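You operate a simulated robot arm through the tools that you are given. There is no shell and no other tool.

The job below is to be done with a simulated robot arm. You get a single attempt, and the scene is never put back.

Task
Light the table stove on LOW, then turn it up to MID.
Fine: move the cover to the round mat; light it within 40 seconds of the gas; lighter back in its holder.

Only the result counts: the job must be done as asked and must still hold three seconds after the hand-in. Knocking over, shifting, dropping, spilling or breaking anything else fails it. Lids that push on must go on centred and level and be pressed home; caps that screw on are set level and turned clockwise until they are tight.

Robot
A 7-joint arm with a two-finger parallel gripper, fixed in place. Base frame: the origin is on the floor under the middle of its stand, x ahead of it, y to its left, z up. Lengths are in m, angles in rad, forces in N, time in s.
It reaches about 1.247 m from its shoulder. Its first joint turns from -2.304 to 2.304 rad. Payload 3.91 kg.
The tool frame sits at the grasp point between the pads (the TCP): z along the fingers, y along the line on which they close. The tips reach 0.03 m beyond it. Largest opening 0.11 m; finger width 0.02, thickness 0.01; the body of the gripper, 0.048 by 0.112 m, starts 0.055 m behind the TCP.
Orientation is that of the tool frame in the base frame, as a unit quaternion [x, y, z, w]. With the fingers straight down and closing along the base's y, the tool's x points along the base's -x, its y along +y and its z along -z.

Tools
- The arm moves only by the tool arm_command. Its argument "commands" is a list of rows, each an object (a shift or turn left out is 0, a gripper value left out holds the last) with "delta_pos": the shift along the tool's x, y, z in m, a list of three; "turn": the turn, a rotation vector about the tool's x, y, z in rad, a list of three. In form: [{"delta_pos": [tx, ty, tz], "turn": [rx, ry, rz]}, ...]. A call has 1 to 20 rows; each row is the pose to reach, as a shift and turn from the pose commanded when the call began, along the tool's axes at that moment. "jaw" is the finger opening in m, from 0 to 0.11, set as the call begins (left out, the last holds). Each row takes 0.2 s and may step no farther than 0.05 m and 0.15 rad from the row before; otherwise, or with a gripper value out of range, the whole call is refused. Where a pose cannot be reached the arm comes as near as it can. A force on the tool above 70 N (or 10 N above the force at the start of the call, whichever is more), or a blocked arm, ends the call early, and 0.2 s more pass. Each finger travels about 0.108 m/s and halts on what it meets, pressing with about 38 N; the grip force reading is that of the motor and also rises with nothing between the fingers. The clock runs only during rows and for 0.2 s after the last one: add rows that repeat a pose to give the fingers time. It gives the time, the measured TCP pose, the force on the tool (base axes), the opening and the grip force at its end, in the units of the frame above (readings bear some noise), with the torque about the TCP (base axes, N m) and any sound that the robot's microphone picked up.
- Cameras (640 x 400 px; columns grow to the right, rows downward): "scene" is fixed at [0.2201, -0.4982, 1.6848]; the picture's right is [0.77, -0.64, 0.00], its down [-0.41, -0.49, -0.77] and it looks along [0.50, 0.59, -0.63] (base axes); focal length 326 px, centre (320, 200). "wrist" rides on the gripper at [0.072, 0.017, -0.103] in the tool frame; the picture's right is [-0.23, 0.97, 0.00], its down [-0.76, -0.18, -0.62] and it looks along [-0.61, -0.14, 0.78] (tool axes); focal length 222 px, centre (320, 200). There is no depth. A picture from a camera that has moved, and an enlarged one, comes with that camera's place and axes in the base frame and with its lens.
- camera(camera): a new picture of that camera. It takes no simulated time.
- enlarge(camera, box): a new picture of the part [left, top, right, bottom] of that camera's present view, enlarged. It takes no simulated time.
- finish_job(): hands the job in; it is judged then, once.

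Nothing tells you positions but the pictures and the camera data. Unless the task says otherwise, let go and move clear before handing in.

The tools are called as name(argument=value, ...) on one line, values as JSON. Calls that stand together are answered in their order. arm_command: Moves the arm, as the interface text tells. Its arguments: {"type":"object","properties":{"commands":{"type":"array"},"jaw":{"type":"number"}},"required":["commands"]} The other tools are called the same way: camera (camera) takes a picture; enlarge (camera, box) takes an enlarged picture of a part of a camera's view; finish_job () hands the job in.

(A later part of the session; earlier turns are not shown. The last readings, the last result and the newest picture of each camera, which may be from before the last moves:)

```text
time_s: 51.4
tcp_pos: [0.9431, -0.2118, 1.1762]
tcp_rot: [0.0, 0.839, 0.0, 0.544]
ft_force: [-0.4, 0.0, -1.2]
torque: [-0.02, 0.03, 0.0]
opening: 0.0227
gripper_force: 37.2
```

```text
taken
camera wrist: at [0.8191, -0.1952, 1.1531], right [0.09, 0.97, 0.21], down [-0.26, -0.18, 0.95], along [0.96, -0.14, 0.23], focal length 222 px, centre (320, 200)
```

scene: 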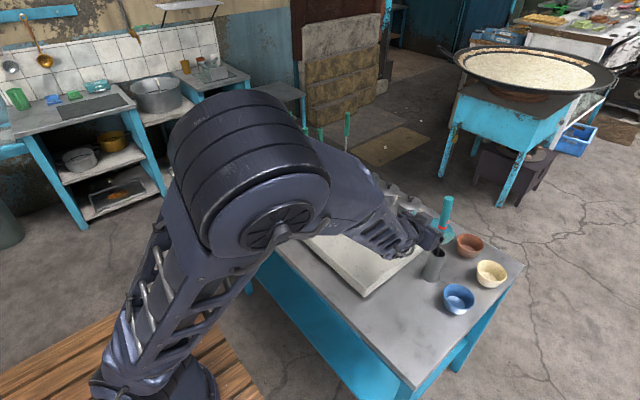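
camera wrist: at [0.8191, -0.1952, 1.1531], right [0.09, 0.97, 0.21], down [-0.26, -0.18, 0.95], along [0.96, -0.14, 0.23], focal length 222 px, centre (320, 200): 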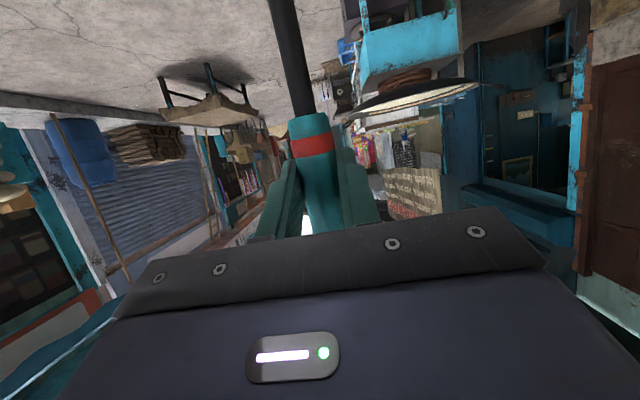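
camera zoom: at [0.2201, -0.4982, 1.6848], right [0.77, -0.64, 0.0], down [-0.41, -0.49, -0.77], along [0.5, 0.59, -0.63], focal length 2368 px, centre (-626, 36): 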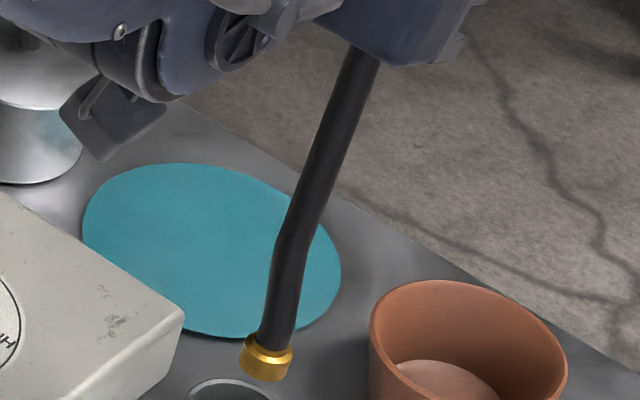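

The rod is bent near the tip, so I need the tip's offset from the TCP. I'll raise it slightly and yaw the lighter about the vertical axis, so the scene camera can triangulate the tip.

arm_command(commands=[{"delta_pos": [-0.0182, 0, -0.0082]}, {"delta_pos": [-0.0182, 0, -0.0082], "turn": [-0.1277, 0, -0.0574]}, {"delta_pos": [-0.0182, 0, -0.0082], "turn": [-0.2554, 0, -0.1148]}, {"delta_pos": [-0.0182, 0, -0.0082], "turn": [-0.383, 0, -0.1722]}, {"delta_pos": [-0.0182, 0, -0.0082], "turn": [-0.5107, 0, -0.2296]}, {"delta_pos": [-0.0182, 0, -0.0082], "turn": [-0.6384, 0, -0.287]}, {"delta_pos": [-0.0182, 0, -0.0082], "turn": [-0.6384, 0, -0.287]}])

enlarge(camera="scene", box=[430, 195, 470, 250])

camera(camera="scene")

```text
time_s: 53.0
tcp_pos: [0.9427, -0.2147, 1.196]
tcp_rot: [-0.288, 0.789, 0.186, 0.51]
ft_force: [-0.1, 0.6, -1.1]
torque: [-0.02, 0.0, -0.01]
opening: 0.0232
gripper_force: 37.6
```

```text
7.27 times, centred on (450, 222) of scene
camera zoom: at [0.2201, -0.4982, 1.6848], right [0.77, -0.64, 0.0], down [-0.41, -0.49, -0.77], along [0.5, 0.59, -0.63], focal length 2368 px, centre (-626, 36)
```

zoom: 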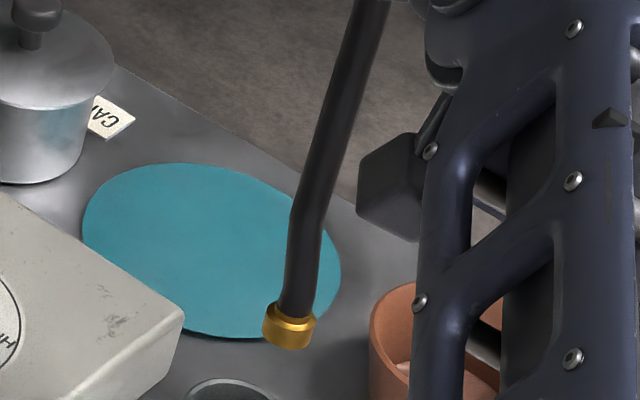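

```text
taken
```

scene: 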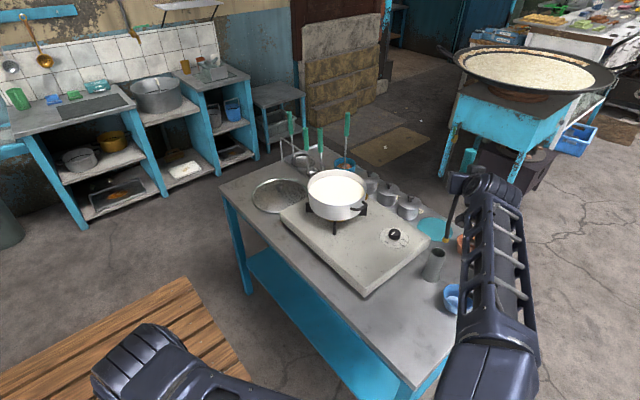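

Triangulation gives the tip at TCP + (-0.006, -0.004, -0.228). The arm's elbow swung wide during that yaw, so I'll reverse it exactly and check that nothing was disturbed.

arm_command(commands=[{"delta_pos": [0, 0, 0], "turn": [0.1277, 0, 0.0574]}, {"delta_pos": [0, 0, 0], "turn": [0.2554, 0, 0.1148]}, {"delta_pos": [0, 0, 0], "turn": [0.383, 0, 0.1722]}, {"delta_pos": [0, 0, 0], "turn": [0.5107, 0, 0.2296]}, {"delta_pos": [0, 0, 0], "turn": [0.6384, 0, 0.287]}, {"delta_pos": [0, 0, 0], "turn": [0.6384, 0, 0.287]}])

camera(camera="scene")

enlarge(camera="scene", box=[410, 180, 490, 300])

```text
time_s: 54.4
tcp_pos: [0.9433, -0.2123, 1.1977]
tcp_rot: [0.001, 0.839, -0.001, 0.544]
ft_force: [0.4, 1.7, -0.9]
torque: [-0.02, 0.05, -0.07]
opening: 0.023
gripper_force: 37.6
```

```text
taken
```

scene: 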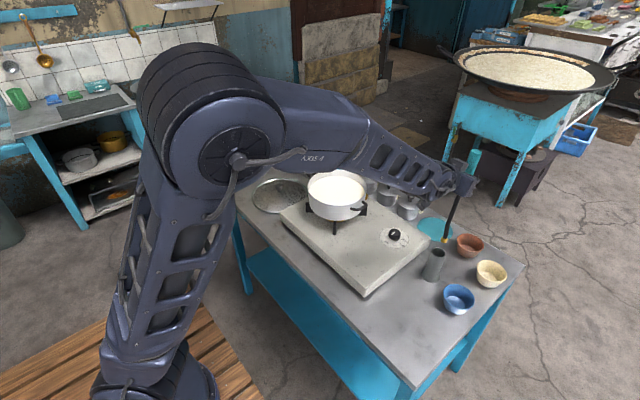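

```text
3.33 times, centred on (450, 240) of scene
camera zoom: at [0.2201, -0.4982, 1.6848], right [0.77, -0.64, 0.0], down [-0.41, -0.49, -0.77], along [0.5, 0.59, -0.63], focal length 1085 px, centre (-113, 67)
```

zoom: 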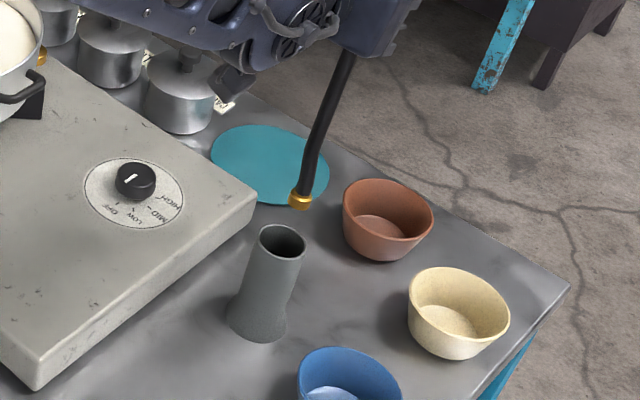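

Nothing was disturbed. While the gas is still off, I'll rehearse carrying the lighter to above the brass port to confirm reach and alignment.

arm_command(commands=[{"delta_pos": [-0.0034, 0.04, 0.0075]}, {"delta_pos": [-0.0067, 0.083, 0.015]}, {"delta_pos": [-0.0101, 0.126, 0.0225]}, {"delta_pos": [-0.0135, 0.169, 0.03]}, {"delta_pos": [-0.0168, 0.212, 0.0375]}, {"delta_pos": [-0.0202, 0.255, 0.045]}, {"delta_pos": [-0.0236, 0.298, 0.0525]}, {"delta_pos": [-0.0269, 0.341, 0.06]}, {"delta_pos": [-0.0303, 0.385, 0.0675]}, {"delta_pos": [-0.0303, 0.385, 0.0675]}])

camera(camera="scene")

enlarge(camera="scene", box=[340, 140, 420, 220])

camera(camera="wrist")

```text
time_s: 56.6
tcp_pos: [1.0163, 0.1715, 1.1924]
tcp_rot: [0.0, 0.84, 0.0, 0.543]
ft_force: [0.6, -0.1, -0.7]
torque: [-0.01, 0.01, 0.01]
opening: 0.023
gripper_force: 37.7
```

```text
taken
```

scene: 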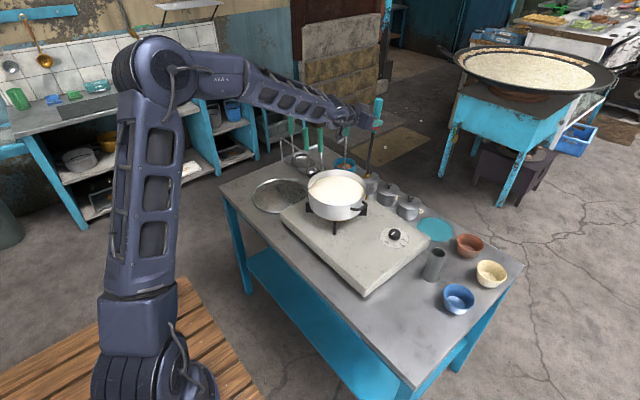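

```text
5.00 times, centred on (380, 180) of scene
camera zoom: at [0.2201, -0.4982, 1.6848], right [0.77, -0.64, 0.0], down [-0.41, -0.49, -0.77], along [0.5, 0.59, -0.63], focal length 1628 px, centre (20, 300)
```

zoom: 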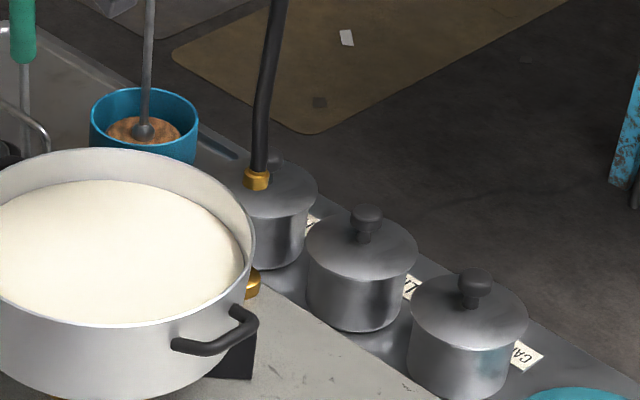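

```text
taken
camera wrist: at [0.8916, 0.1882, 1.1692], right [0.09, 0.97, 0.21], down [-0.26, -0.18, 0.95], along [0.96, -0.14, 0.23], focal length 222 px, centre (320, 200)
```

wrist: 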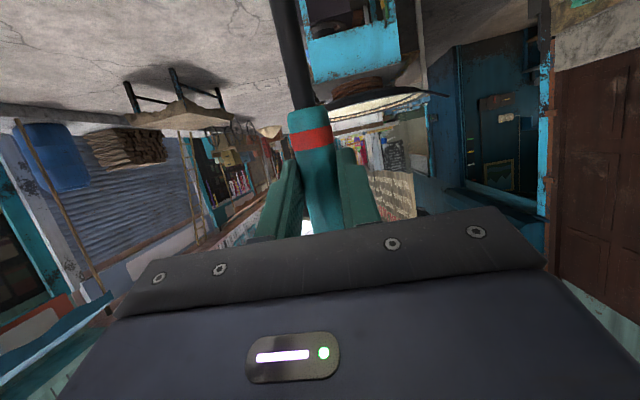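

The tip appears exactly where predicted, above the port. I'll lower it close to the port to confirm alignment while the gas is off.

arm_command(commands=[{"delta_pos": [0.0182, 0, 0.0082]}, {"delta_pos": [0.0365, 0, 0.0164]}, {"delta_pos": [0.0547, 0, 0.0246]}, {"delta_pos": [0.0616, 0, 0.0277]}, {"delta_pos": [0.0616, 0, 0.0277]}])

enlarge(camera="scene", box=[360, 170, 400, 210])

```text
time_s: 57.8
tcp_pos: [1.0187, 0.1701, 1.1261]
tcp_rot: [0.0, 0.839, 0.0, 0.543]
ft_force: [-0.2, 0.6, -1.9]
torque: [-0.02, 0.02, 0.0]
opening: 0.0231
gripper_force: 37.9
```

```text
10.00 times, centred on (380, 190) of scene
camera zoom: at [0.2201, -0.4982, 1.6848], right [0.77, -0.64, 0.0], down [-0.41, -0.49, -0.77], along [0.5, 0.59, -0.63], focal length 3256 px, centre (-280, 300)
```

zoom: 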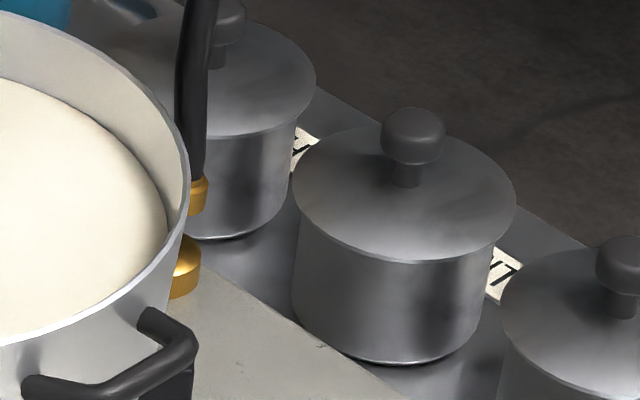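

The tip sits about 2 cm above the port with only about 4 mm lateral error. Rehearsal is done, so I'll reverse the path and return the lighter to above its holder.

arm_command(commands=[{"delta_pos": [-0.0308, 0, -0.0139]}, {"delta_pos": [-0.0616, 0, -0.0277]}, {"delta_pos": [-0.0582, -0.044, -0.0352]}, {"delta_pos": [-0.0549, -0.087, -0.0427]}, {"delta_pos": [-0.0515, -0.13, -0.0502]}, {"delta_pos": [-0.0481, -0.173, -0.0577]}, {"delta_pos": [-0.0448, -0.216, -0.0652]}, {"delta_pos": [-0.0414, -0.259, -0.0727]}, {"delta_pos": [-0.038, -0.302, -0.0802]}, {"delta_pos": [-0.0347, -0.345, -0.0877]}, {"delta_pos": [-0.0313, -0.385, -0.0952]}, {"delta_pos": [-0.0313, -0.385, -0.0952]}, {"delta_pos": [-0.0313, -0.385, -0.0952]}])

enlarge(camera="scene", box=[420, 190, 470, 290])

```text
time_s: 60.6
tcp_pos: [0.9434, -0.2112, 1.1954]
tcp_rot: [0.0, 0.839, 0.0, 0.544]
ft_force: [0.3, 0.0, -1.7]
torque: [0.01, 0.0, 0.05]
opening: 0.0228
gripper_force: 37.9
```

```text
4.00 times, centred on (445, 240) of scene
camera zoom: at [0.2201, -0.4982, 1.6848], right [0.77, -0.64, 0.0], down [-0.41, -0.49, -0.77], along [0.5, 0.59, -0.63], focal length 1302 px, centre (-180, 40)
```

zoom: 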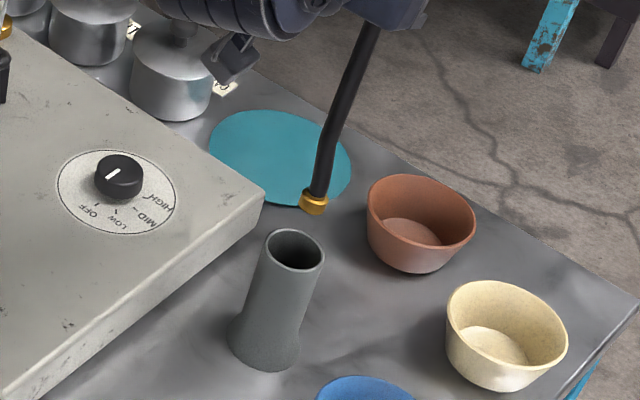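

The tip is centred over the holder, as before the lift. I'll lower it down the same vertical line.

arm_command(commands=[{"delta_pos": [0.0182, 0, 0.0082]}, {"delta_pos": [0.0365, 0, 0.0164]}, {"delta_pos": [0.0547, 0, 0.0246]}, {"delta_pos": [0.073, 0, 0.0328]}, {"delta_pos": [0.0912, 0, 0.041]}, {"delta_pos": [0.1094, 0, 0.0492]}, {"delta_pos": [0.1094, 0, 0.0492]}])

enlarge(camera="scene", box=[420, 190, 470, 290])

```text
time_s: 62.2
tcp_pos: [0.9449, -0.2157, 1.0764]
tcp_rot: [0.0, 0.839, 0.0, 0.544]
ft_force: [1.2, 0.6, -1.4]
torque: [-0.03, 0.02, 0.03]
opening: 0.0231
gripper_force: 38.0
```

```text
4.00 times, centred on (445, 240) of scene
camera zoom: at [0.2201, -0.4982, 1.6848], right [0.77, -0.64, 0.0], down [-0.41, -0.49, -0.77], along [0.5, 0.59, -0.63], focal length 1302 px, centre (-180, 40)
```

zoom: 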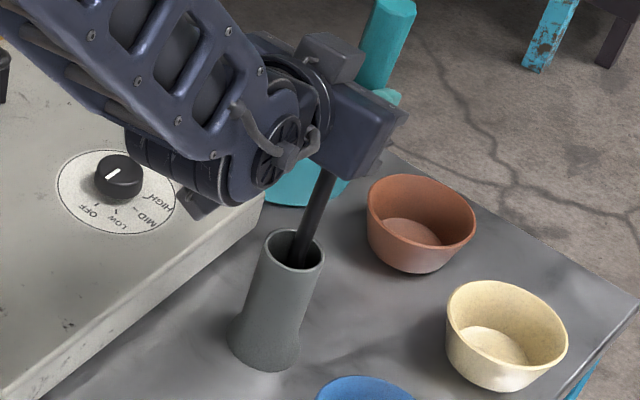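

The rod is going in freely with no side force. I'll lower the rest of the way.

arm_command(commands=[{"delta_pos": [0.0137, 0, 0.0062]}, {"delta_pos": [0.0274, 0, 0.0123]}, {"delta_pos": [0.0365, 0, 0.0164]}, {"delta_pos": [0.0392, 0, 0.0176]}, {"delta_pos": [0.0392, 0, 0.0176]}])

enlarge(camera="scene", box=[420, 190, 470, 290])

```text
time_s: 63.4
tcp_pos: [0.9464, -0.2151, 1.0369]
tcp_rot: [0.0, 0.838, 0.0, 0.546]
ft_force: [2.9, 0.1, 33.2]
torque: [0.03, -0.69, -0.02]
opening: 0.023
gripper_force: 38.3
```

```text
4.00 times, centred on (445, 240) of scene
camera zoom: at [0.2201, -0.4982, 1.6848], right [0.77, -0.64, 0.0], down [-0.41, -0.49, -0.77], along [0.5, 0.59, -0.63], focal length 1302 px, centre (-180, 40)
```

zoom: 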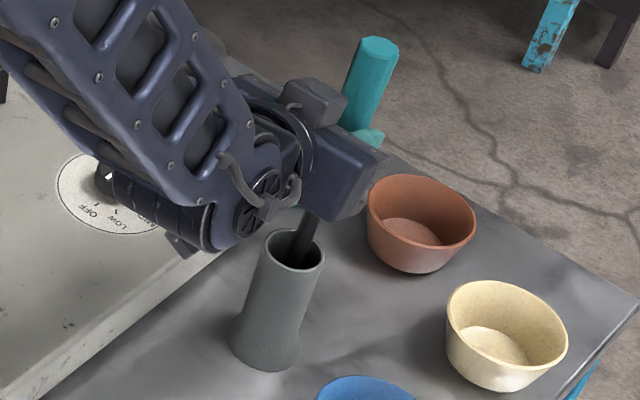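

The tip reached the bottom of the holder (33 N). I'll relieve the pressure slightly, then open the fingers.

arm_command(commands=[{"delta_pos": [-0.0036, 0, -0.0016]}, {"delta_pos": [-0.0036, 0, -0.0016]}])

arm_command(commands=[{"delta_pos": [0, 0, 0]}, {"delta_pos": [0, 0, 0]}, {"delta_pos": [0, 0, 0]}], jaw=0.09)

camera(camera="wrist")

enlarge(camera="scene", box=[420, 190, 470, 290])

```text
time_s: 64.0
tcp_pos: [0.9437, -0.2146, 1.0361]
tcp_rot: [-0.001, 0.84, 0.0, 0.543]
ft_force: [2.1, 1.1, 14.2]
torque: [0.07, -0.64, 0.01]
opening: 0.0229
gripper_force: 37.8
```

```text
time_s: 64.8
tcp_pos: [0.9448, -0.2147, 1.0354]
tcp_rot: [0.0, 0.839, 0.0, 0.543]
ft_force: [-0.2, 0.7, 0.7]
torque: [-0.01, -0.01, 0.0]
opening: 0.09
gripper_force: 0.2
```

```text
taken
camera wrist: at [0.821, -0.1981, 1.0127], right [0.09, 0.97, 0.21], down [-0.26, -0.18, 0.95], along [0.96, -0.14, 0.23], focal length 222 px, centre (320, 200)
```

wrist: 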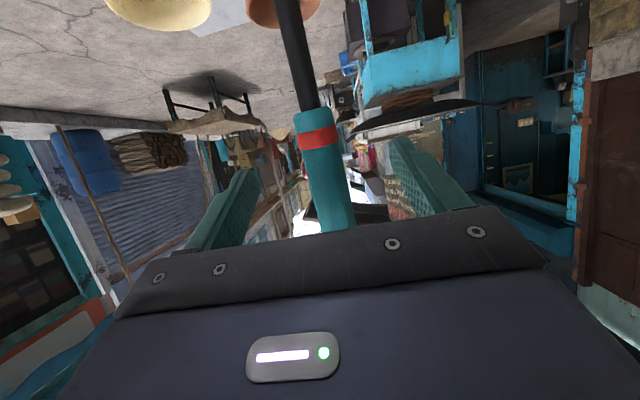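

```text
4.00 times, centred on (445, 240) of scene
camera zoom: at [0.2201, -0.4982, 1.6848], right [0.77, -0.64, 0.0], down [-0.41, -0.49, -0.77], along [0.5, 0.59, -0.63], focal length 1302 px, centre (-180, 40)
```

zoom: 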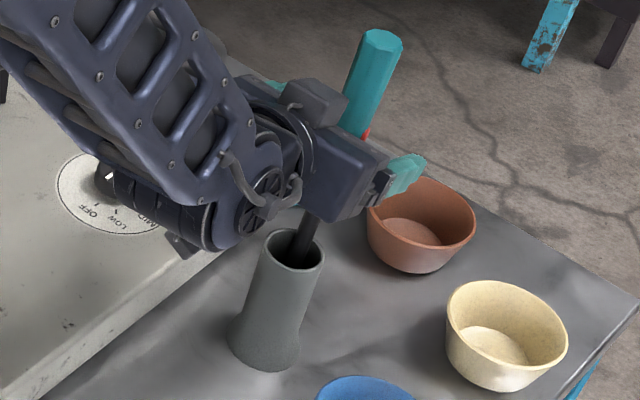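

The lighter stands freely in its holder between the open fingers. I'll retreat straight back along the fingers, leaving it untouched.

arm_command(commands=[{"delta_pos": [0, 0, -0.02]}, {"delta_pos": [0, 0, -0.05]}, {"delta_pos": [0, 0, -0.085]}, {"delta_pos": [0, 0, -0.12]}, {"delta_pos": [0, 0, -0.12]}])

enlarge(camera="scene", box=[420, 190, 470, 290])

enlarge(camera="wrist", box=[220, 60, 460, 240])

```text
time_s: 66.0
tcp_pos: [0.8325, -0.2154, 1.084]
tcp_rot: [0.0, 0.839, 0.001, 0.544]
ft_force: [0.1, 0.1, 0.3]
torque: [0.01, 0.01, -0.01]
opening: 0.0901
gripper_force: 0.1
```

```text
4.00 times, centred on (445, 240) of scene
camera zoom: at [0.2201, -0.4982, 1.6848], right [0.77, -0.64, 0.0], down [-0.41, -0.49, -0.77], along [0.5, 0.59, -0.63], focal length 1302 px, centre (-180, 40)
```

zoom: 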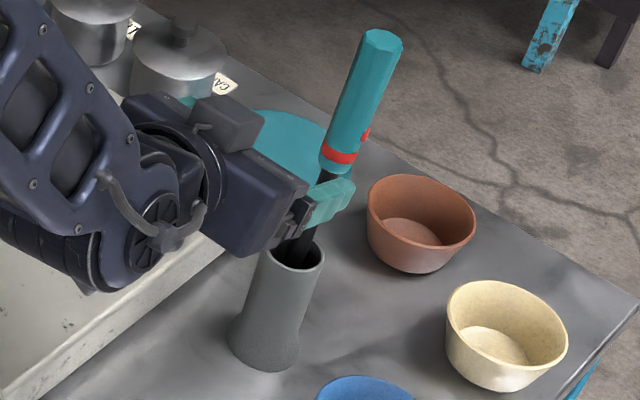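

```text
2.22 times, centred on (340, 150) of wrist
camera zoom: at [0.7097, -0.1979, 1.0605], right [0.09, 0.97, 0.21], down [-0.26, -0.18, 0.95], along [0.96, -0.14, 0.23], focal length 494 px, centre (276, 311)
```

zoom: 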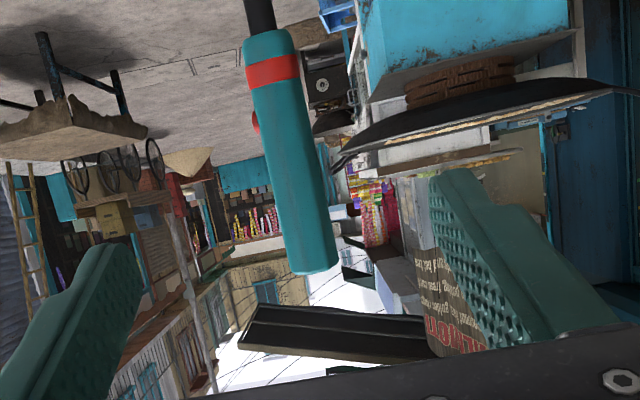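

The lighter is back, leaning slightly toward +x, and gripping it again from this same line will work. Now I'll go to the stove knob: retract, bring the fingers upright and view the knob from above.

arm_command(commands=[{"delta_pos": [-0.007, 0.005, -0.0076], "turn": [0, 0.1435, 0]}, {"delta_pos": [-0.014, 0.015, -0.0152], "turn": [0, 0.287, 0]}, {"delta_pos": [-0.021, 0.03, -0.0228], "turn": [0, 0.4305, 0]}, {"delta_pos": [-0.028, 0.045, -0.0304], "turn": [0, 0.574, 0]}, {"delta_pos": [-0.035, 0.06, -0.038], "turn": [0, 0.7175, 0]}, {"delta_pos": [-0.042, 0.075, -0.0456], "turn": [0, 0.861, 0]}, {"delta_pos": [-0.049, 0.085, -0.0532], "turn": [0, 1.0045, 0]}, {"delta_pos": [-0.056, 0.095, -0.0608], "turn": [0, 1.148, 0]}, {"delta_pos": [-0.056, 0.095, -0.0608], "turn": [0, 1.148, 0]}])

camera(camera="scene")

```text
time_s: 68.0
tcp_pos: [0.8014, -0.1199, 1.1619]
tcp_rot: [-0.001, 1.0, 0.0, 0.001]
ft_force: [-0.7, -0.5, -0.2]
torque: [0.02, -0.02, 0.0]
opening: 0.0901
gripper_force: 0.1
```

```text
taken
```

scene: 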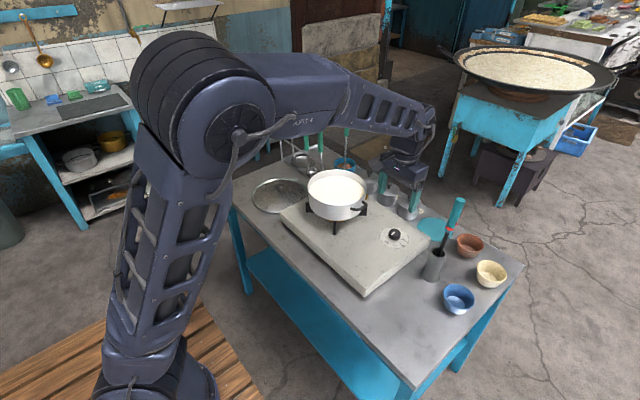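

All clear. I'll move above the stove knob with a 30° yaw, so the hand stays clear of the pan while turning.

arm_command(commands=[{"delta_pos": [-0.0255, 0.0124, 0.01], "turn": [0, 0, -0.105]}, {"delta_pos": [-0.051, 0.0248, 0.03], "turn": [0, 0, -0.21]}, {"delta_pos": [-0.0766, 0.0372, 0.05], "turn": [0, 0, -0.315]}, {"delta_pos": [-0.1021, 0.0496, 0.075], "turn": [0, 0, -0.42]}, {"delta_pos": [-0.1276, 0.062, 0.1], "turn": [0, 0, -0.5236]}, {"delta_pos": [-0.1276, 0.062, 0.1], "turn": [0, 0, -0.5236]}], jaw=0.07)

camera(camera="wrist")

enlarge(camera="wrist", box=[260, 50, 380, 170])

```text
time_s: 69.4
tcp_pos: [0.9294, -0.0581, 1.0634]
tcp_rot: [-0.259, 0.966, 0.0, 0.001]
ft_force: [-0.2, -0.6, -0.5]
torque: [0.01, -0.01, -0.03]
opening: 0.0698
gripper_force: 0.1
```

```text
taken
camera wrist: at [0.8587, -0.0795, 1.1664], right [-0.29, 0.96, 0.0], down [0.75, 0.23, 0.62], along [0.6, 0.18, -0.78], focal length 222 px, centre (320, 200)
```

wrist: 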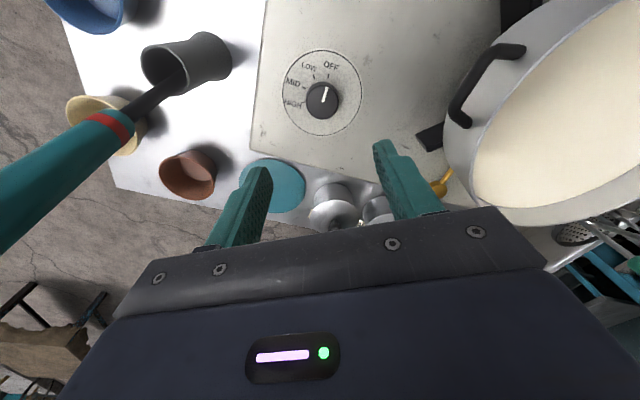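

```text
3.33 times, centred on (320, 110) of wrist
camera zoom: at [0.8587, -0.0795, 1.1664], right [-0.29, 0.96, 0.0], down [0.75, 0.23, 0.62], along [0.6, 0.18, -0.78], focal length 740 px, centre (320, 500)
```

zoom: 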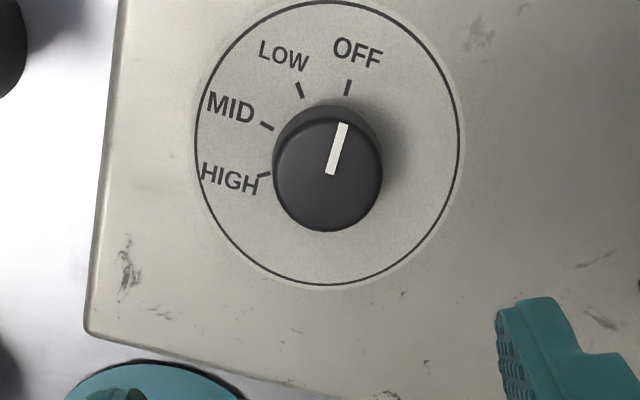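

The knob is centred within about 3 mm, its pointer is at OFF, and the marks are about 45° apart. I'll descend to just above the knob and recheck.

arm_command(commands=[{"delta_pos": [-0.0007, 0.0027, 0.04]}, {"delta_pos": [-0.0007, 0.0027, 0.08]}, {"delta_pos": [-0.0007, 0.0027, 0.11]}, {"delta_pos": [-0.0007, 0.0027, 0.125]}, {"delta_pos": [-0.0007, 0.0027, 0.125]}])

enlarge(camera="wrist", box=[260, 80, 380, 200])

enlarge(camera="scene", box=[360, 190, 440, 260])

```text
time_s: 70.6
tcp_pos: [0.9294, -0.055, 0.9361]
tcp_rot: [-0.259, 0.966, 0.0, 0.0]
ft_force: [-0.9, -0.9, 0.3]
torque: [-0.03, 0.0, -0.04]
opening: 0.0701
gripper_force: 0.1
```

```text
3.33 times, centred on (320, 140) of wrist
camera zoom: at [0.8595, -0.0763, 1.0403], right [-0.29, 0.96, 0.0], down [0.75, 0.23, 0.62], along [0.6, 0.18, -0.78], focal length 740 px, centre (320, 400)
```

zoom: 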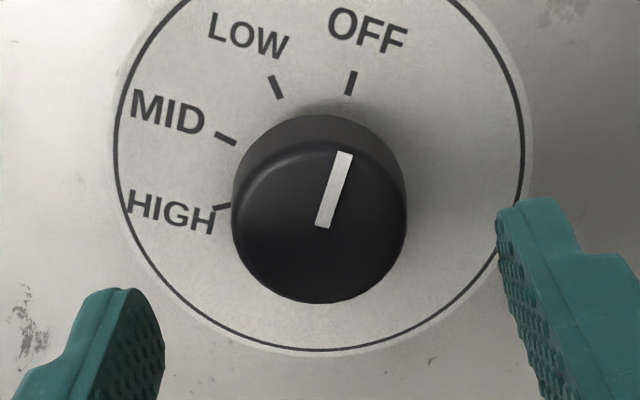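

```text
5.71 times, centred on (400, 225) of scene
camera zoom: at [0.2201, -0.4982, 1.6848], right [0.77, -0.64, 0.0], down [-0.41, -0.49, -0.77], along [0.5, 0.59, -0.63], focal length 1860 px, centre (-137, 57)
```

zoom: 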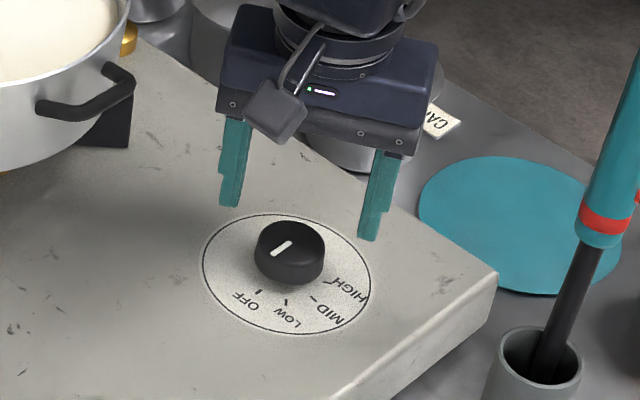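

The knob is well centred between the fingers. I'll lower about 3 cm more so the fingertips flank the knob, watching for contact with the stove top.

arm_command(commands=[{"delta_pos": [0, 0, 0.015]}, {"delta_pos": [0, 0, 0.025]}, {"delta_pos": [0, 0, 0.031]}, {"delta_pos": [0, 0, 0.031]}])

enlarge(camera="wrist", box=[250, 90, 390, 210])

enlarge(camera="scene", box=[370, 200, 430, 250])

```text
time_s: 71.6
tcp_pos: [0.9272, -0.055, 0.9086]
tcp_rot: [-0.258, 0.966, 0.0, 0.0]
ft_force: [0.7, 0.0, -0.8]
torque: [0.02, 0.0, -0.03]
opening: 0.0697
gripper_force: 0.1
```

```text
3.33 times, centred on (320, 150) of wrist
camera zoom: at [0.8567, -0.076, 1.011], right [-0.29, 0.96, 0.0], down [0.75, 0.23, 0.62], along [0.6, 0.18, -0.78], focal length 740 px, centre (320, 367)
```

zoom: 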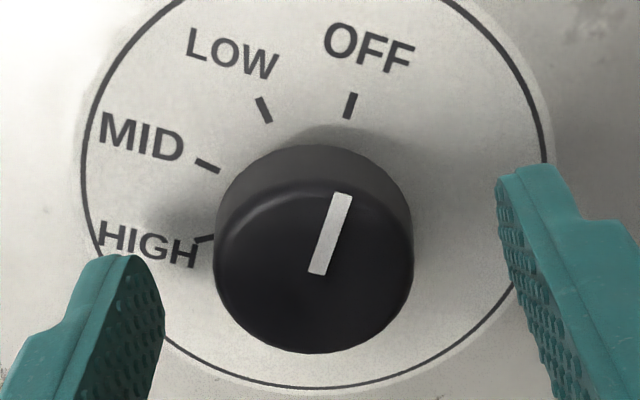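

```text
8.00 times, centred on (400, 225) of scene
camera zoom: at [0.2201, -0.4982, 1.6848], right [0.77, -0.64, 0.0], down [-0.41, -0.49, -0.77], along [0.5, 0.59, -0.63], focal length 2604 px, centre (-320, 0)
```

zoom: 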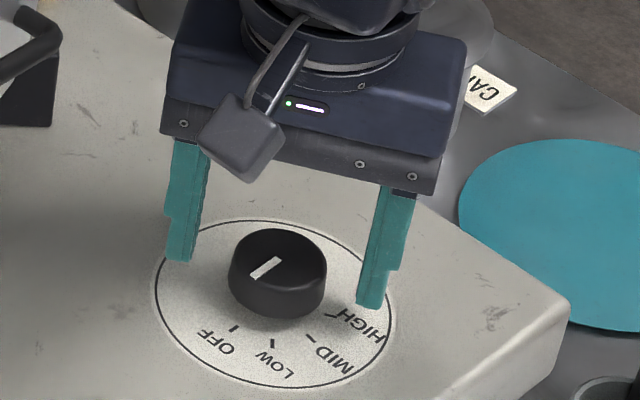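

The fingertips are about 8 mm above the stove surface on both sides of the knob. I'll lower 5 mm and close on the knob without turning it yet.

arm_command(commands=[{"delta_pos": [0, 0, 0.003]}, {"delta_pos": [0, 0, 0.005]}, {"delta_pos": [0, 0, 0.005]}])

arm_command(commands=[{"delta_pos": [0, 0, 0]}, {"delta_pos": [0, 0, 0]}, {"delta_pos": [0, 0, 0]}], jaw=0.0)

enlarge(camera="wrist", box=[250, 90, 390, 210])

enlarge(camera="scene", box=[370, 200, 430, 250])

```text
time_s: 72.4
tcp_pos: [0.9295, -0.054, 0.9021]
tcp_rot: [-0.26, 0.966, 0.0, 0.0]
ft_force: [-0.8, 0.3, -0.3]
torque: [-0.01, 0.0, -0.03]
opening: 0.07
gripper_force: 0.1
```

```text
time_s: 73.2
tcp_pos: [0.929, -0.0562, 0.9021]
tcp_rot: [-0.258, 0.966, 0.0, 0.001]
ft_force: [7.0, -7.1, -2.2]
torque: [-0.19, -0.39, -0.01]
opening: 0.0412
gripper_force: 45.1
```

```text
3.33 times, centred on (320, 150) of wrist
camera zoom: at [0.858, -0.0771, 1.0055], right [-0.29, 0.96, 0.0], down [0.75, 0.23, 0.62], along [0.6, 0.18, -0.78], focal length 740 px, centre (320, 367)
```

zoom: 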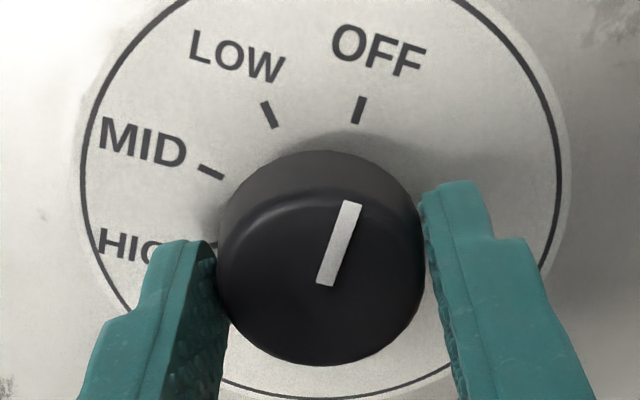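

```text
8.00 times, centred on (400, 225) of scene
camera zoom: at [0.2201, -0.4982, 1.6848], right [0.77, -0.64, 0.0], down [-0.41, -0.49, -0.77], along [0.5, 0.59, -0.63], focal length 2604 px, centre (-320, 0)
```

zoom: 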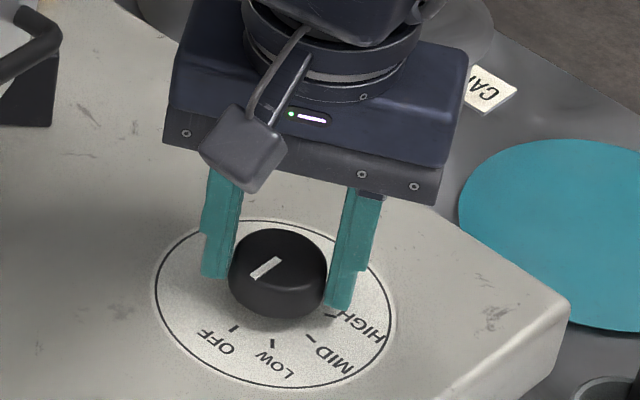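

The knob is gripped at 41 mm. Everything is planned, so I'll turn it 45° counter-clockwise to LOW now; the 40 s clock starts.

arm_command(commands=[{"delta_pos": [0, 0, 0], "turn": [0, 0, -0.131]}, {"delta_pos": [0, 0, 0], "turn": [0, 0, -0.262]}, {"delta_pos": [0, 0, 0], "turn": [0, 0, -0.393]}, {"delta_pos": [0, 0, 0], "turn": [0, 0, -0.524]}, {"delta_pos": [0, 0, 0], "turn": [0, 0, -0.655]}, {"delta_pos": [0, 0, 0], "turn": [0, 0, -0.785]}, {"delta_pos": [0, 0, 0], "turn": [0, 0, -0.785]}])

enlarge(camera="wrist", box=[250, 90, 390, 210])

enlarge(camera="scene", box=[370, 200, 430, 250])

```text
time_s: 74.8
tcp_pos: [0.9294, -0.0555, 0.9017]
tcp_rot: [-0.609, 0.793, -0.001, 0.0]
ft_force: [6.2, -30.3, 6.0]
torque: [-1.02, -0.15, -0.03]
opening: 0.0414
gripper_force: 45.2
```

```text
3.33 times, centred on (320, 150) of wrist
camera zoom: at [0.8946, -0.1215, 1.0056], right [-0.88, 0.47, 0.0], down [0.37, 0.69, 0.62], along [0.3, 0.55, -0.78], focal length 740 px, centre (320, 367)
```

zoom: 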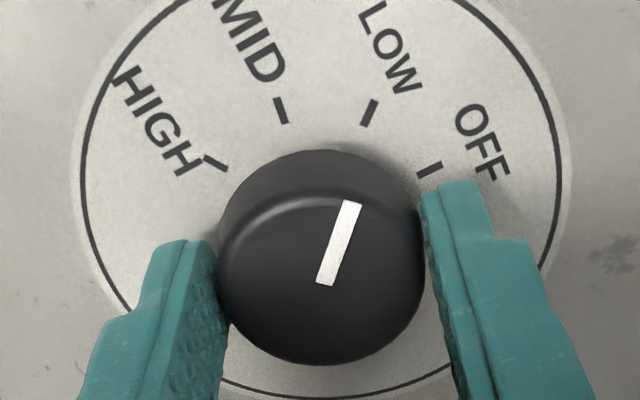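

```text
8.00 times, centred on (400, 225) of scene
camera zoom: at [0.2201, -0.4982, 1.6848], right [0.77, -0.64, 0.0], down [-0.41, -0.49, -0.77], along [0.5, 0.59, -0.63], focal length 2604 px, centre (-320, 0)
```

zoom: 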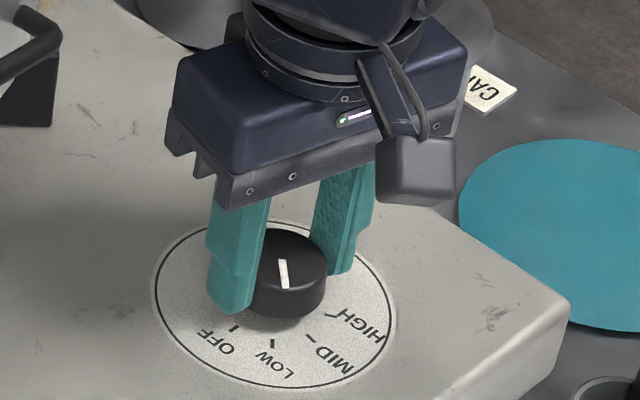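

The pointer is exactly at LOW. I'll release, rise and head back to the lighter.

arm_command(commands=[{"delta_pos": [0, 0, 0]}, {"delta_pos": [0, 0, 0]}], jaw=0.09)

arm_command(commands=[{"delta_pos": [0, 0, -0.03]}, {"delta_pos": [0.0026, 0.0097, -0.075]}, {"delta_pos": [0.0078, 0.029, -0.12], "turn": [0, 0, 0.14]}, {"delta_pos": [0.0239, 0.0505, -0.16], "turn": [0, 0, 0.28]}, {"delta_pos": [0.0497, 0.0695, -0.19], "turn": [0, 0, 0.42]}, {"delta_pos": [0.0755, 0.0885, -0.21], "turn": [0, 0, 0.56]}, {"delta_pos": [0.0987, 0.0978, -0.2265], "turn": [0, 0, 0.7]}, {"delta_pos": [0.1202, 0.1008, -0.2265], "turn": [0, 0, 0.84]}, {"delta_pos": [0.125, 0.0995, -0.2265], "turn": [0, 0, 0.98]}, {"delta_pos": [0.125, 0.0995, -0.2265], "turn": [0, 0, 1.12]}, {"delta_pos": [0.125, 0.0995, -0.2265], "turn": [0, 0, 1.26]}, {"delta_pos": [0.125, 0.0995, -0.2265], "turn": [0, 0, 1.3086]}])

camera(camera="scene")

enlarge(camera="scene", box=[370, 190, 470, 290])

```text
time_s: 75.4
tcp_pos: [0.9286, -0.0535, 0.9013]
tcp_rot: [-0.608, 0.794, 0.001, 0.0]
ft_force: [-1.2, -0.3, -0.5]
torque: [0.0, 0.0, 0.02]
opening: 0.0902
gripper_force: 0.1
```

```text
time_s: 78.0
tcp_pos: [0.7996, -0.1485, 1.1288]
tcp_rot: [0.001, 1.0, 0.0, 0.0]
ft_force: [0.5, -0.2, 0.5]
torque: [0.03, 0.02, -0.03]
opening: 0.0902
gripper_force: 0.2
```

```text
taken
```

scene: 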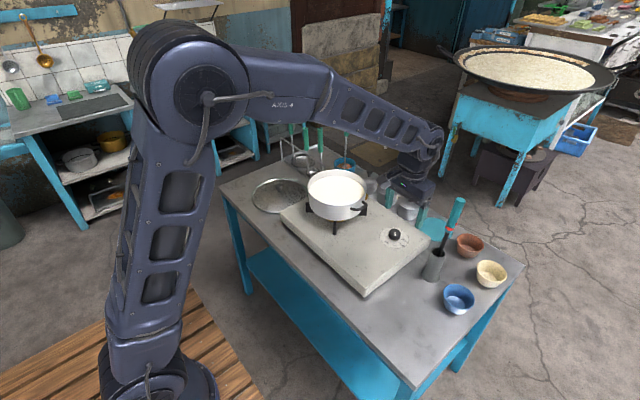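

```text
4.00 times, centred on (420, 240) of scene
camera zoom: at [0.2201, -0.4982, 1.6848], right [0.77, -0.64, 0.0], down [-0.41, -0.49, -0.77], along [0.5, 0.59, -0.63], focal length 1302 px, centre (-80, 40)
```

zoom: 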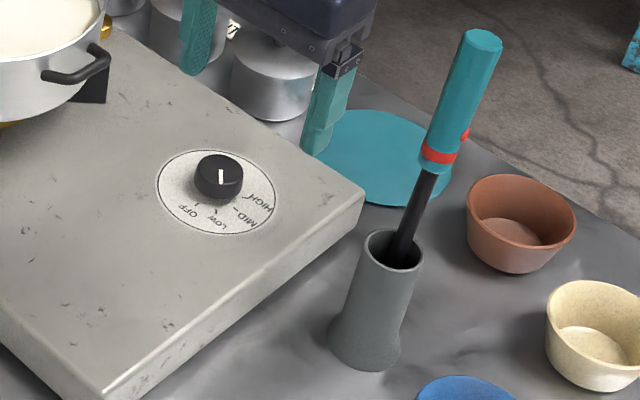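

The knob stays at LOW and the lighter is where I left it. I'll tilt into the pre-grasp pose now.

arm_command(commands=[{"delta_pos": [-0.005, -0.008, 0.006], "turn": [0, -0.1435, 0]}, {"delta_pos": [-0.01, -0.016, 0.012], "turn": [0, -0.287, 0]}, {"delta_pos": [-0.015, -0.024, 0.018], "turn": [0, -0.4305, 0]}, {"delta_pos": [-0.02, -0.032, 0.024], "turn": [0, -0.574, 0]}, {"delta_pos": [-0.025, -0.04, 0.03], "turn": [0, -0.7175, 0]}, {"delta_pos": [-0.03, -0.048, 0.036], "turn": [0, -0.861, 0]}, {"delta_pos": [-0.035, -0.056, 0.042], "turn": [0, -1.0045, 0]}, {"delta_pos": [-0.04, -0.063, 0.047], "turn": [0, -1.148, 0]}])

enlarge(camera="wrist", box=[220, 60, 460, 240])

enlarge(camera="scene", box=[420, 190, 470, 290])

```text
time_s: 79.8
tcp_pos: [0.8414, -0.2107, 1.0818]
tcp_rot: [0.0, 0.839, 0.0, 0.545]
ft_force: [-0.3, -0.1, 1.2]
torque: [0.0, 0.04, -0.02]
opening: 0.0899
gripper_force: 0.0
```

```text
2.22 times, centred on (340, 150) of wrist
camera zoom: at [0.7178, -0.1942, 1.057], right [0.09, 0.97, 0.21], down [-0.26, -0.18, 0.95], along [0.96, -0.14, 0.24], focal length 494 px, centre (276, 311)
```

zoom: 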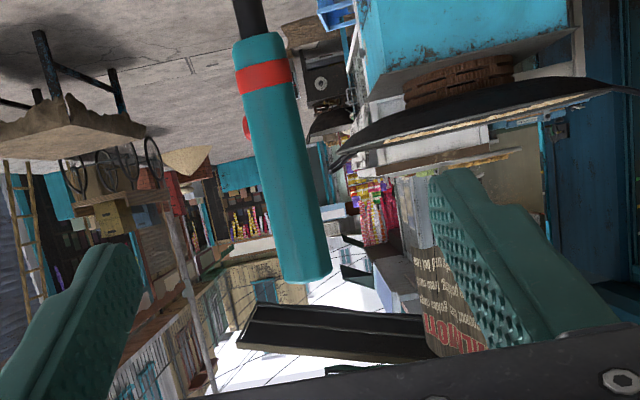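

```text
4.00 times, centred on (445, 240) of scene
camera zoom: at [0.2201, -0.4982, 1.6848], right [0.77, -0.64, 0.0], down [-0.41, -0.49, -0.77], along [0.5, 0.59, -0.63], focal length 1302 px, centre (-180, 40)
```

zoom: 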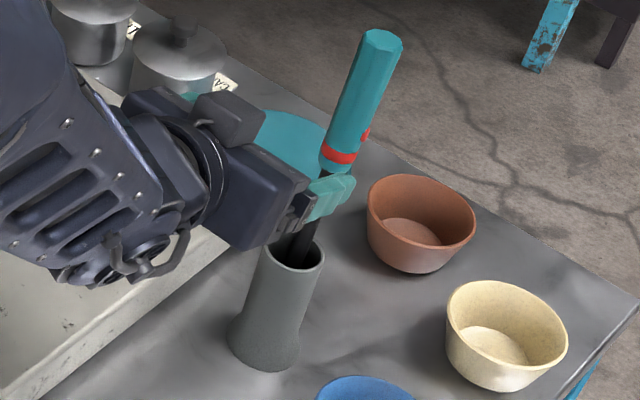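

The lighter is in line, as before. I'll advance 12 cm to straddle the handle.

arm_command(commands=[{"delta_pos": [0, -0.001, 0.035]}, {"delta_pos": [0, -0.001, 0.075]}, {"delta_pos": [0, -0.001, 0.105]}, {"delta_pos": [0, -0.001, 0.12]}])

enlarge(camera="wrist", box=[220, 60, 460, 240])

enlarge(camera="scene", box=[420, 190, 470, 290])

```text
time_s: 80.8
tcp_pos: [0.9516, -0.2114, 1.0305]
tcp_rot: [0.001, 0.839, -0.001, 0.543]
ft_force: [0.7, -1.0, 1.0]
torque: [0.01, 0.06, 0.02]
opening: 0.0897
gripper_force: 0.1
```

```text
2.22 times, centred on (340, 150) of wrist
camera zoom: at [0.8273, -0.1951, 1.0074], right [0.09, 0.97, 0.21], down [-0.26, -0.18, 0.95], along [0.96, -0.14, 0.23], focal length 494 px, centre (276, 311)
```

zoom: 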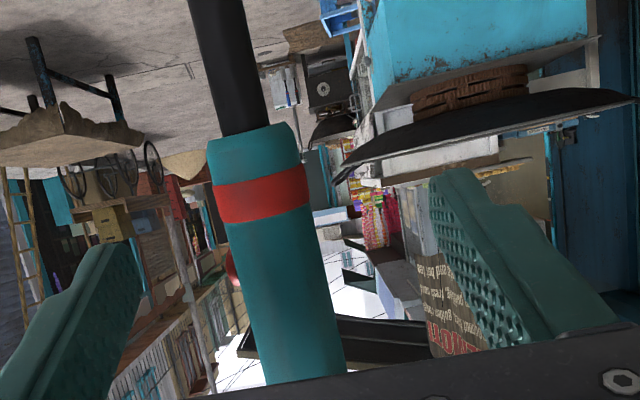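

```text
4.00 times, centred on (445, 240) of scene
camera zoom: at [0.2201, -0.4982, 1.6848], right [0.77, -0.64, 0.0], down [-0.41, -0.49, -0.77], along [0.5, 0.59, -0.63], focal length 1302 px, centre (-180, 40)
```

zoom: 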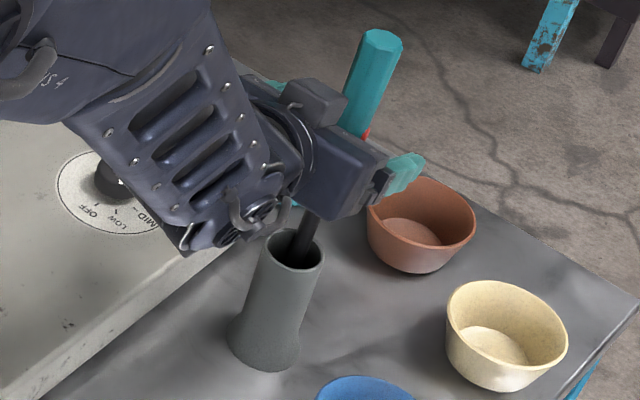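

The handle and button sit between the pads. I'll close, then lift straight up.

arm_command(commands=[{"delta_pos": [0, 0, 0]}, {"delta_pos": [0, 0, 0]}, {"delta_pos": [0, 0, 0]}], jaw=0.0)

arm_command(commands=[{"delta_pos": [-0.0182, 0, -0.0082]}, {"delta_pos": [-0.0502, 0, -0.0226]}, {"delta_pos": [-0.0912, 0, -0.041]}, {"delta_pos": [-0.1277, 0, -0.0574]}, {"delta_pos": [-0.1505, 0, -0.0677]}])

enlarge(camera="scene", box=[410, 170, 490, 280])

camera(camera="wrist")

```text
time_s: 81.6
tcp_pos: [0.9507, -0.2117, 1.0312]
tcp_rot: [0.0, 0.84, 0.0, 0.543]
ft_force: [-0.3, -0.9, 1.1]
torque: [-0.1, 0.06, 0.03]
opening: 0.0229
gripper_force: 37.9
```

```text
time_s: 82.8
tcp_pos: [0.9526, -0.2139, 1.1987]
tcp_rot: [0.0, 0.84, 0.0, 0.543]
ft_force: [-0.4, -0.3, -1.5]
torque: [0.02, 0.0, -0.02]
opening: 0.0231
gripper_force: 37.6
```

```text
3.64 times, centred on (450, 225) of scene
camera zoom: at [0.2201, -0.4982, 1.6848], right [0.77, -0.64, 0.0], down [-0.41, -0.49, -0.77], along [0.5, 0.59, -0.63], focal length 1184 px, centre (-153, 109)
```

zoom: 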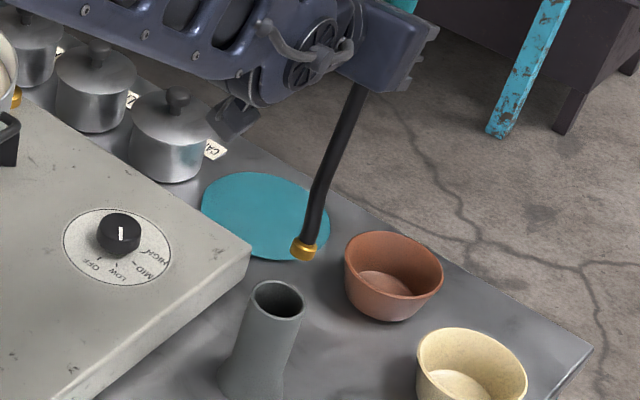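

```text
taken
camera wrist: at [0.8283, -0.1964, 1.1752], right [0.09, 0.97, 0.21], down [-0.26, -0.18, 0.95], along [0.96, -0.14, 0.23], focal length 222 px, centre (320, 200)
```

wrist: 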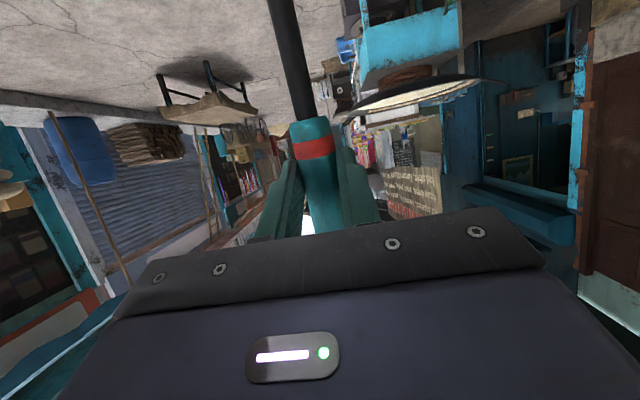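

The lighter is held as before and the knob still reads LOW, with about 9 s since the gas. I'll carry it to the port and lower close to it.

arm_command(commands=[{"delta_pos": [-0.0032, 0.042, 0.0071]}, {"delta_pos": [-0.0063, 0.0855, 0.0141]}, {"delta_pos": [-0.0095, 0.129, 0.0212]}, {"delta_pos": [-0.0127, 0.1725, 0.0282]}, {"delta_pos": [-0.0158, 0.216, 0.0353]}, {"delta_pos": [-0.019, 0.2595, 0.0423]}, {"delta_pos": [-0.0222, 0.303, 0.0494]}, {"delta_pos": [-0.0253, 0.3465, 0.0564]}, {"delta_pos": [-0.0285, 0.3883, 0.0635]}, {"delta_pos": [-0.0012, 0.3883, 0.0758]}, {"delta_pos": [0.0262, 0.3883, 0.0881]}, {"delta_pos": [0.0388, 0.3883, 0.0938]}])

enlarge(camera="scene", box=[360, 165, 400, 210])

```text
time_s: 85.4
tcp_pos: [1.0196, 0.174, 1.1231]
tcp_rot: [0.001, 0.839, 0.0, 0.544]
ft_force: [0.2, 0.1, -1.9]
torque: [-0.01, 0.02, -0.01]
opening: 0.023
gripper_force: 38.6
```

```text
8.89 times, centred on (380, 188) of scene
camera zoom: at [0.2201, -0.4982, 1.6848], right [0.77, -0.64, 0.0], down [-0.41, -0.49, -0.77], along [0.5, 0.59, -0.63], focal length 2894 px, centre (-213, 311)
```

zoom: 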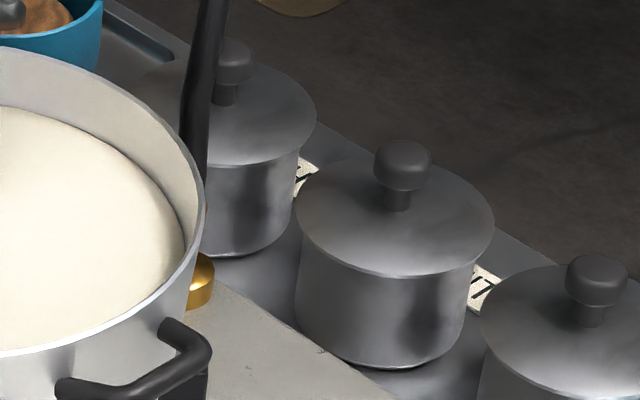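

The tip lines up laterally with the port. I'll lower it to about 1 cm above the port and hold there, checking for flame or sound.

arm_command(commands=[{"delta_pos": [0.0068, 0, 0.0031]}, {"delta_pos": [0.0128, 0, 0.0057]}, {"delta_pos": [0.0128, 0, 0.0057]}])

enlarge(camera="scene", box=[300, 150, 420, 250])

enlarge(camera="scene", box=[360, 165, 400, 210])

```text
time_s: 86.2
tcp_pos: [1.0212, 0.1745, 1.1098]
tcp_rot: [0.0, 0.84, 0.0, 0.543]
ft_force: [-0.6, -0.4, -1.6]
torque: [0.02, 0.03, -0.01]
opening: 0.023
gripper_force: 37.7
```

```text
4.00 times, centred on (360, 200) of scene
camera zoom: at [0.2201, -0.4982, 1.6848], right [0.77, -0.64, 0.0], down [-0.41, -0.49, -0.77], along [0.5, 0.59, -0.63], focal length 1302 px, centre (160, 200)
```

zoom: 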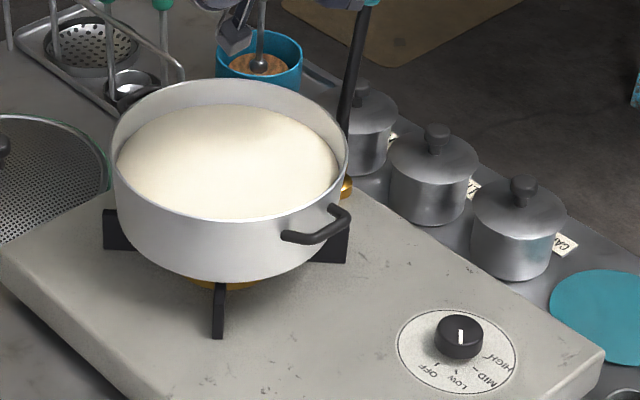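

```text
8.89 times, centred on (380, 188) of scene
camera zoom: at [0.2201, -0.4982, 1.6848], right [0.77, -0.64, 0.0], down [-0.41, -0.49, -0.77], along [0.5, 0.59, -0.63], focal length 2894 px, centre (-213, 311)
```

zoom: 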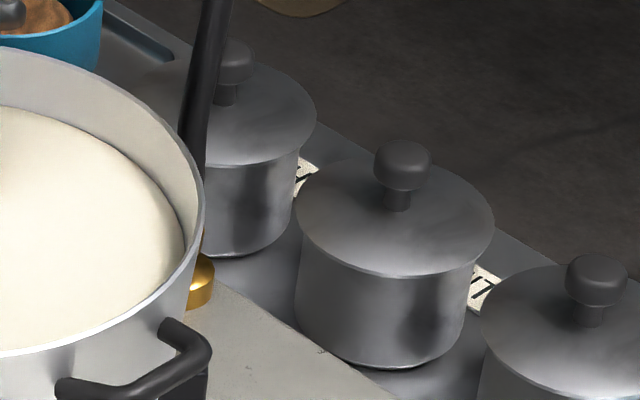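

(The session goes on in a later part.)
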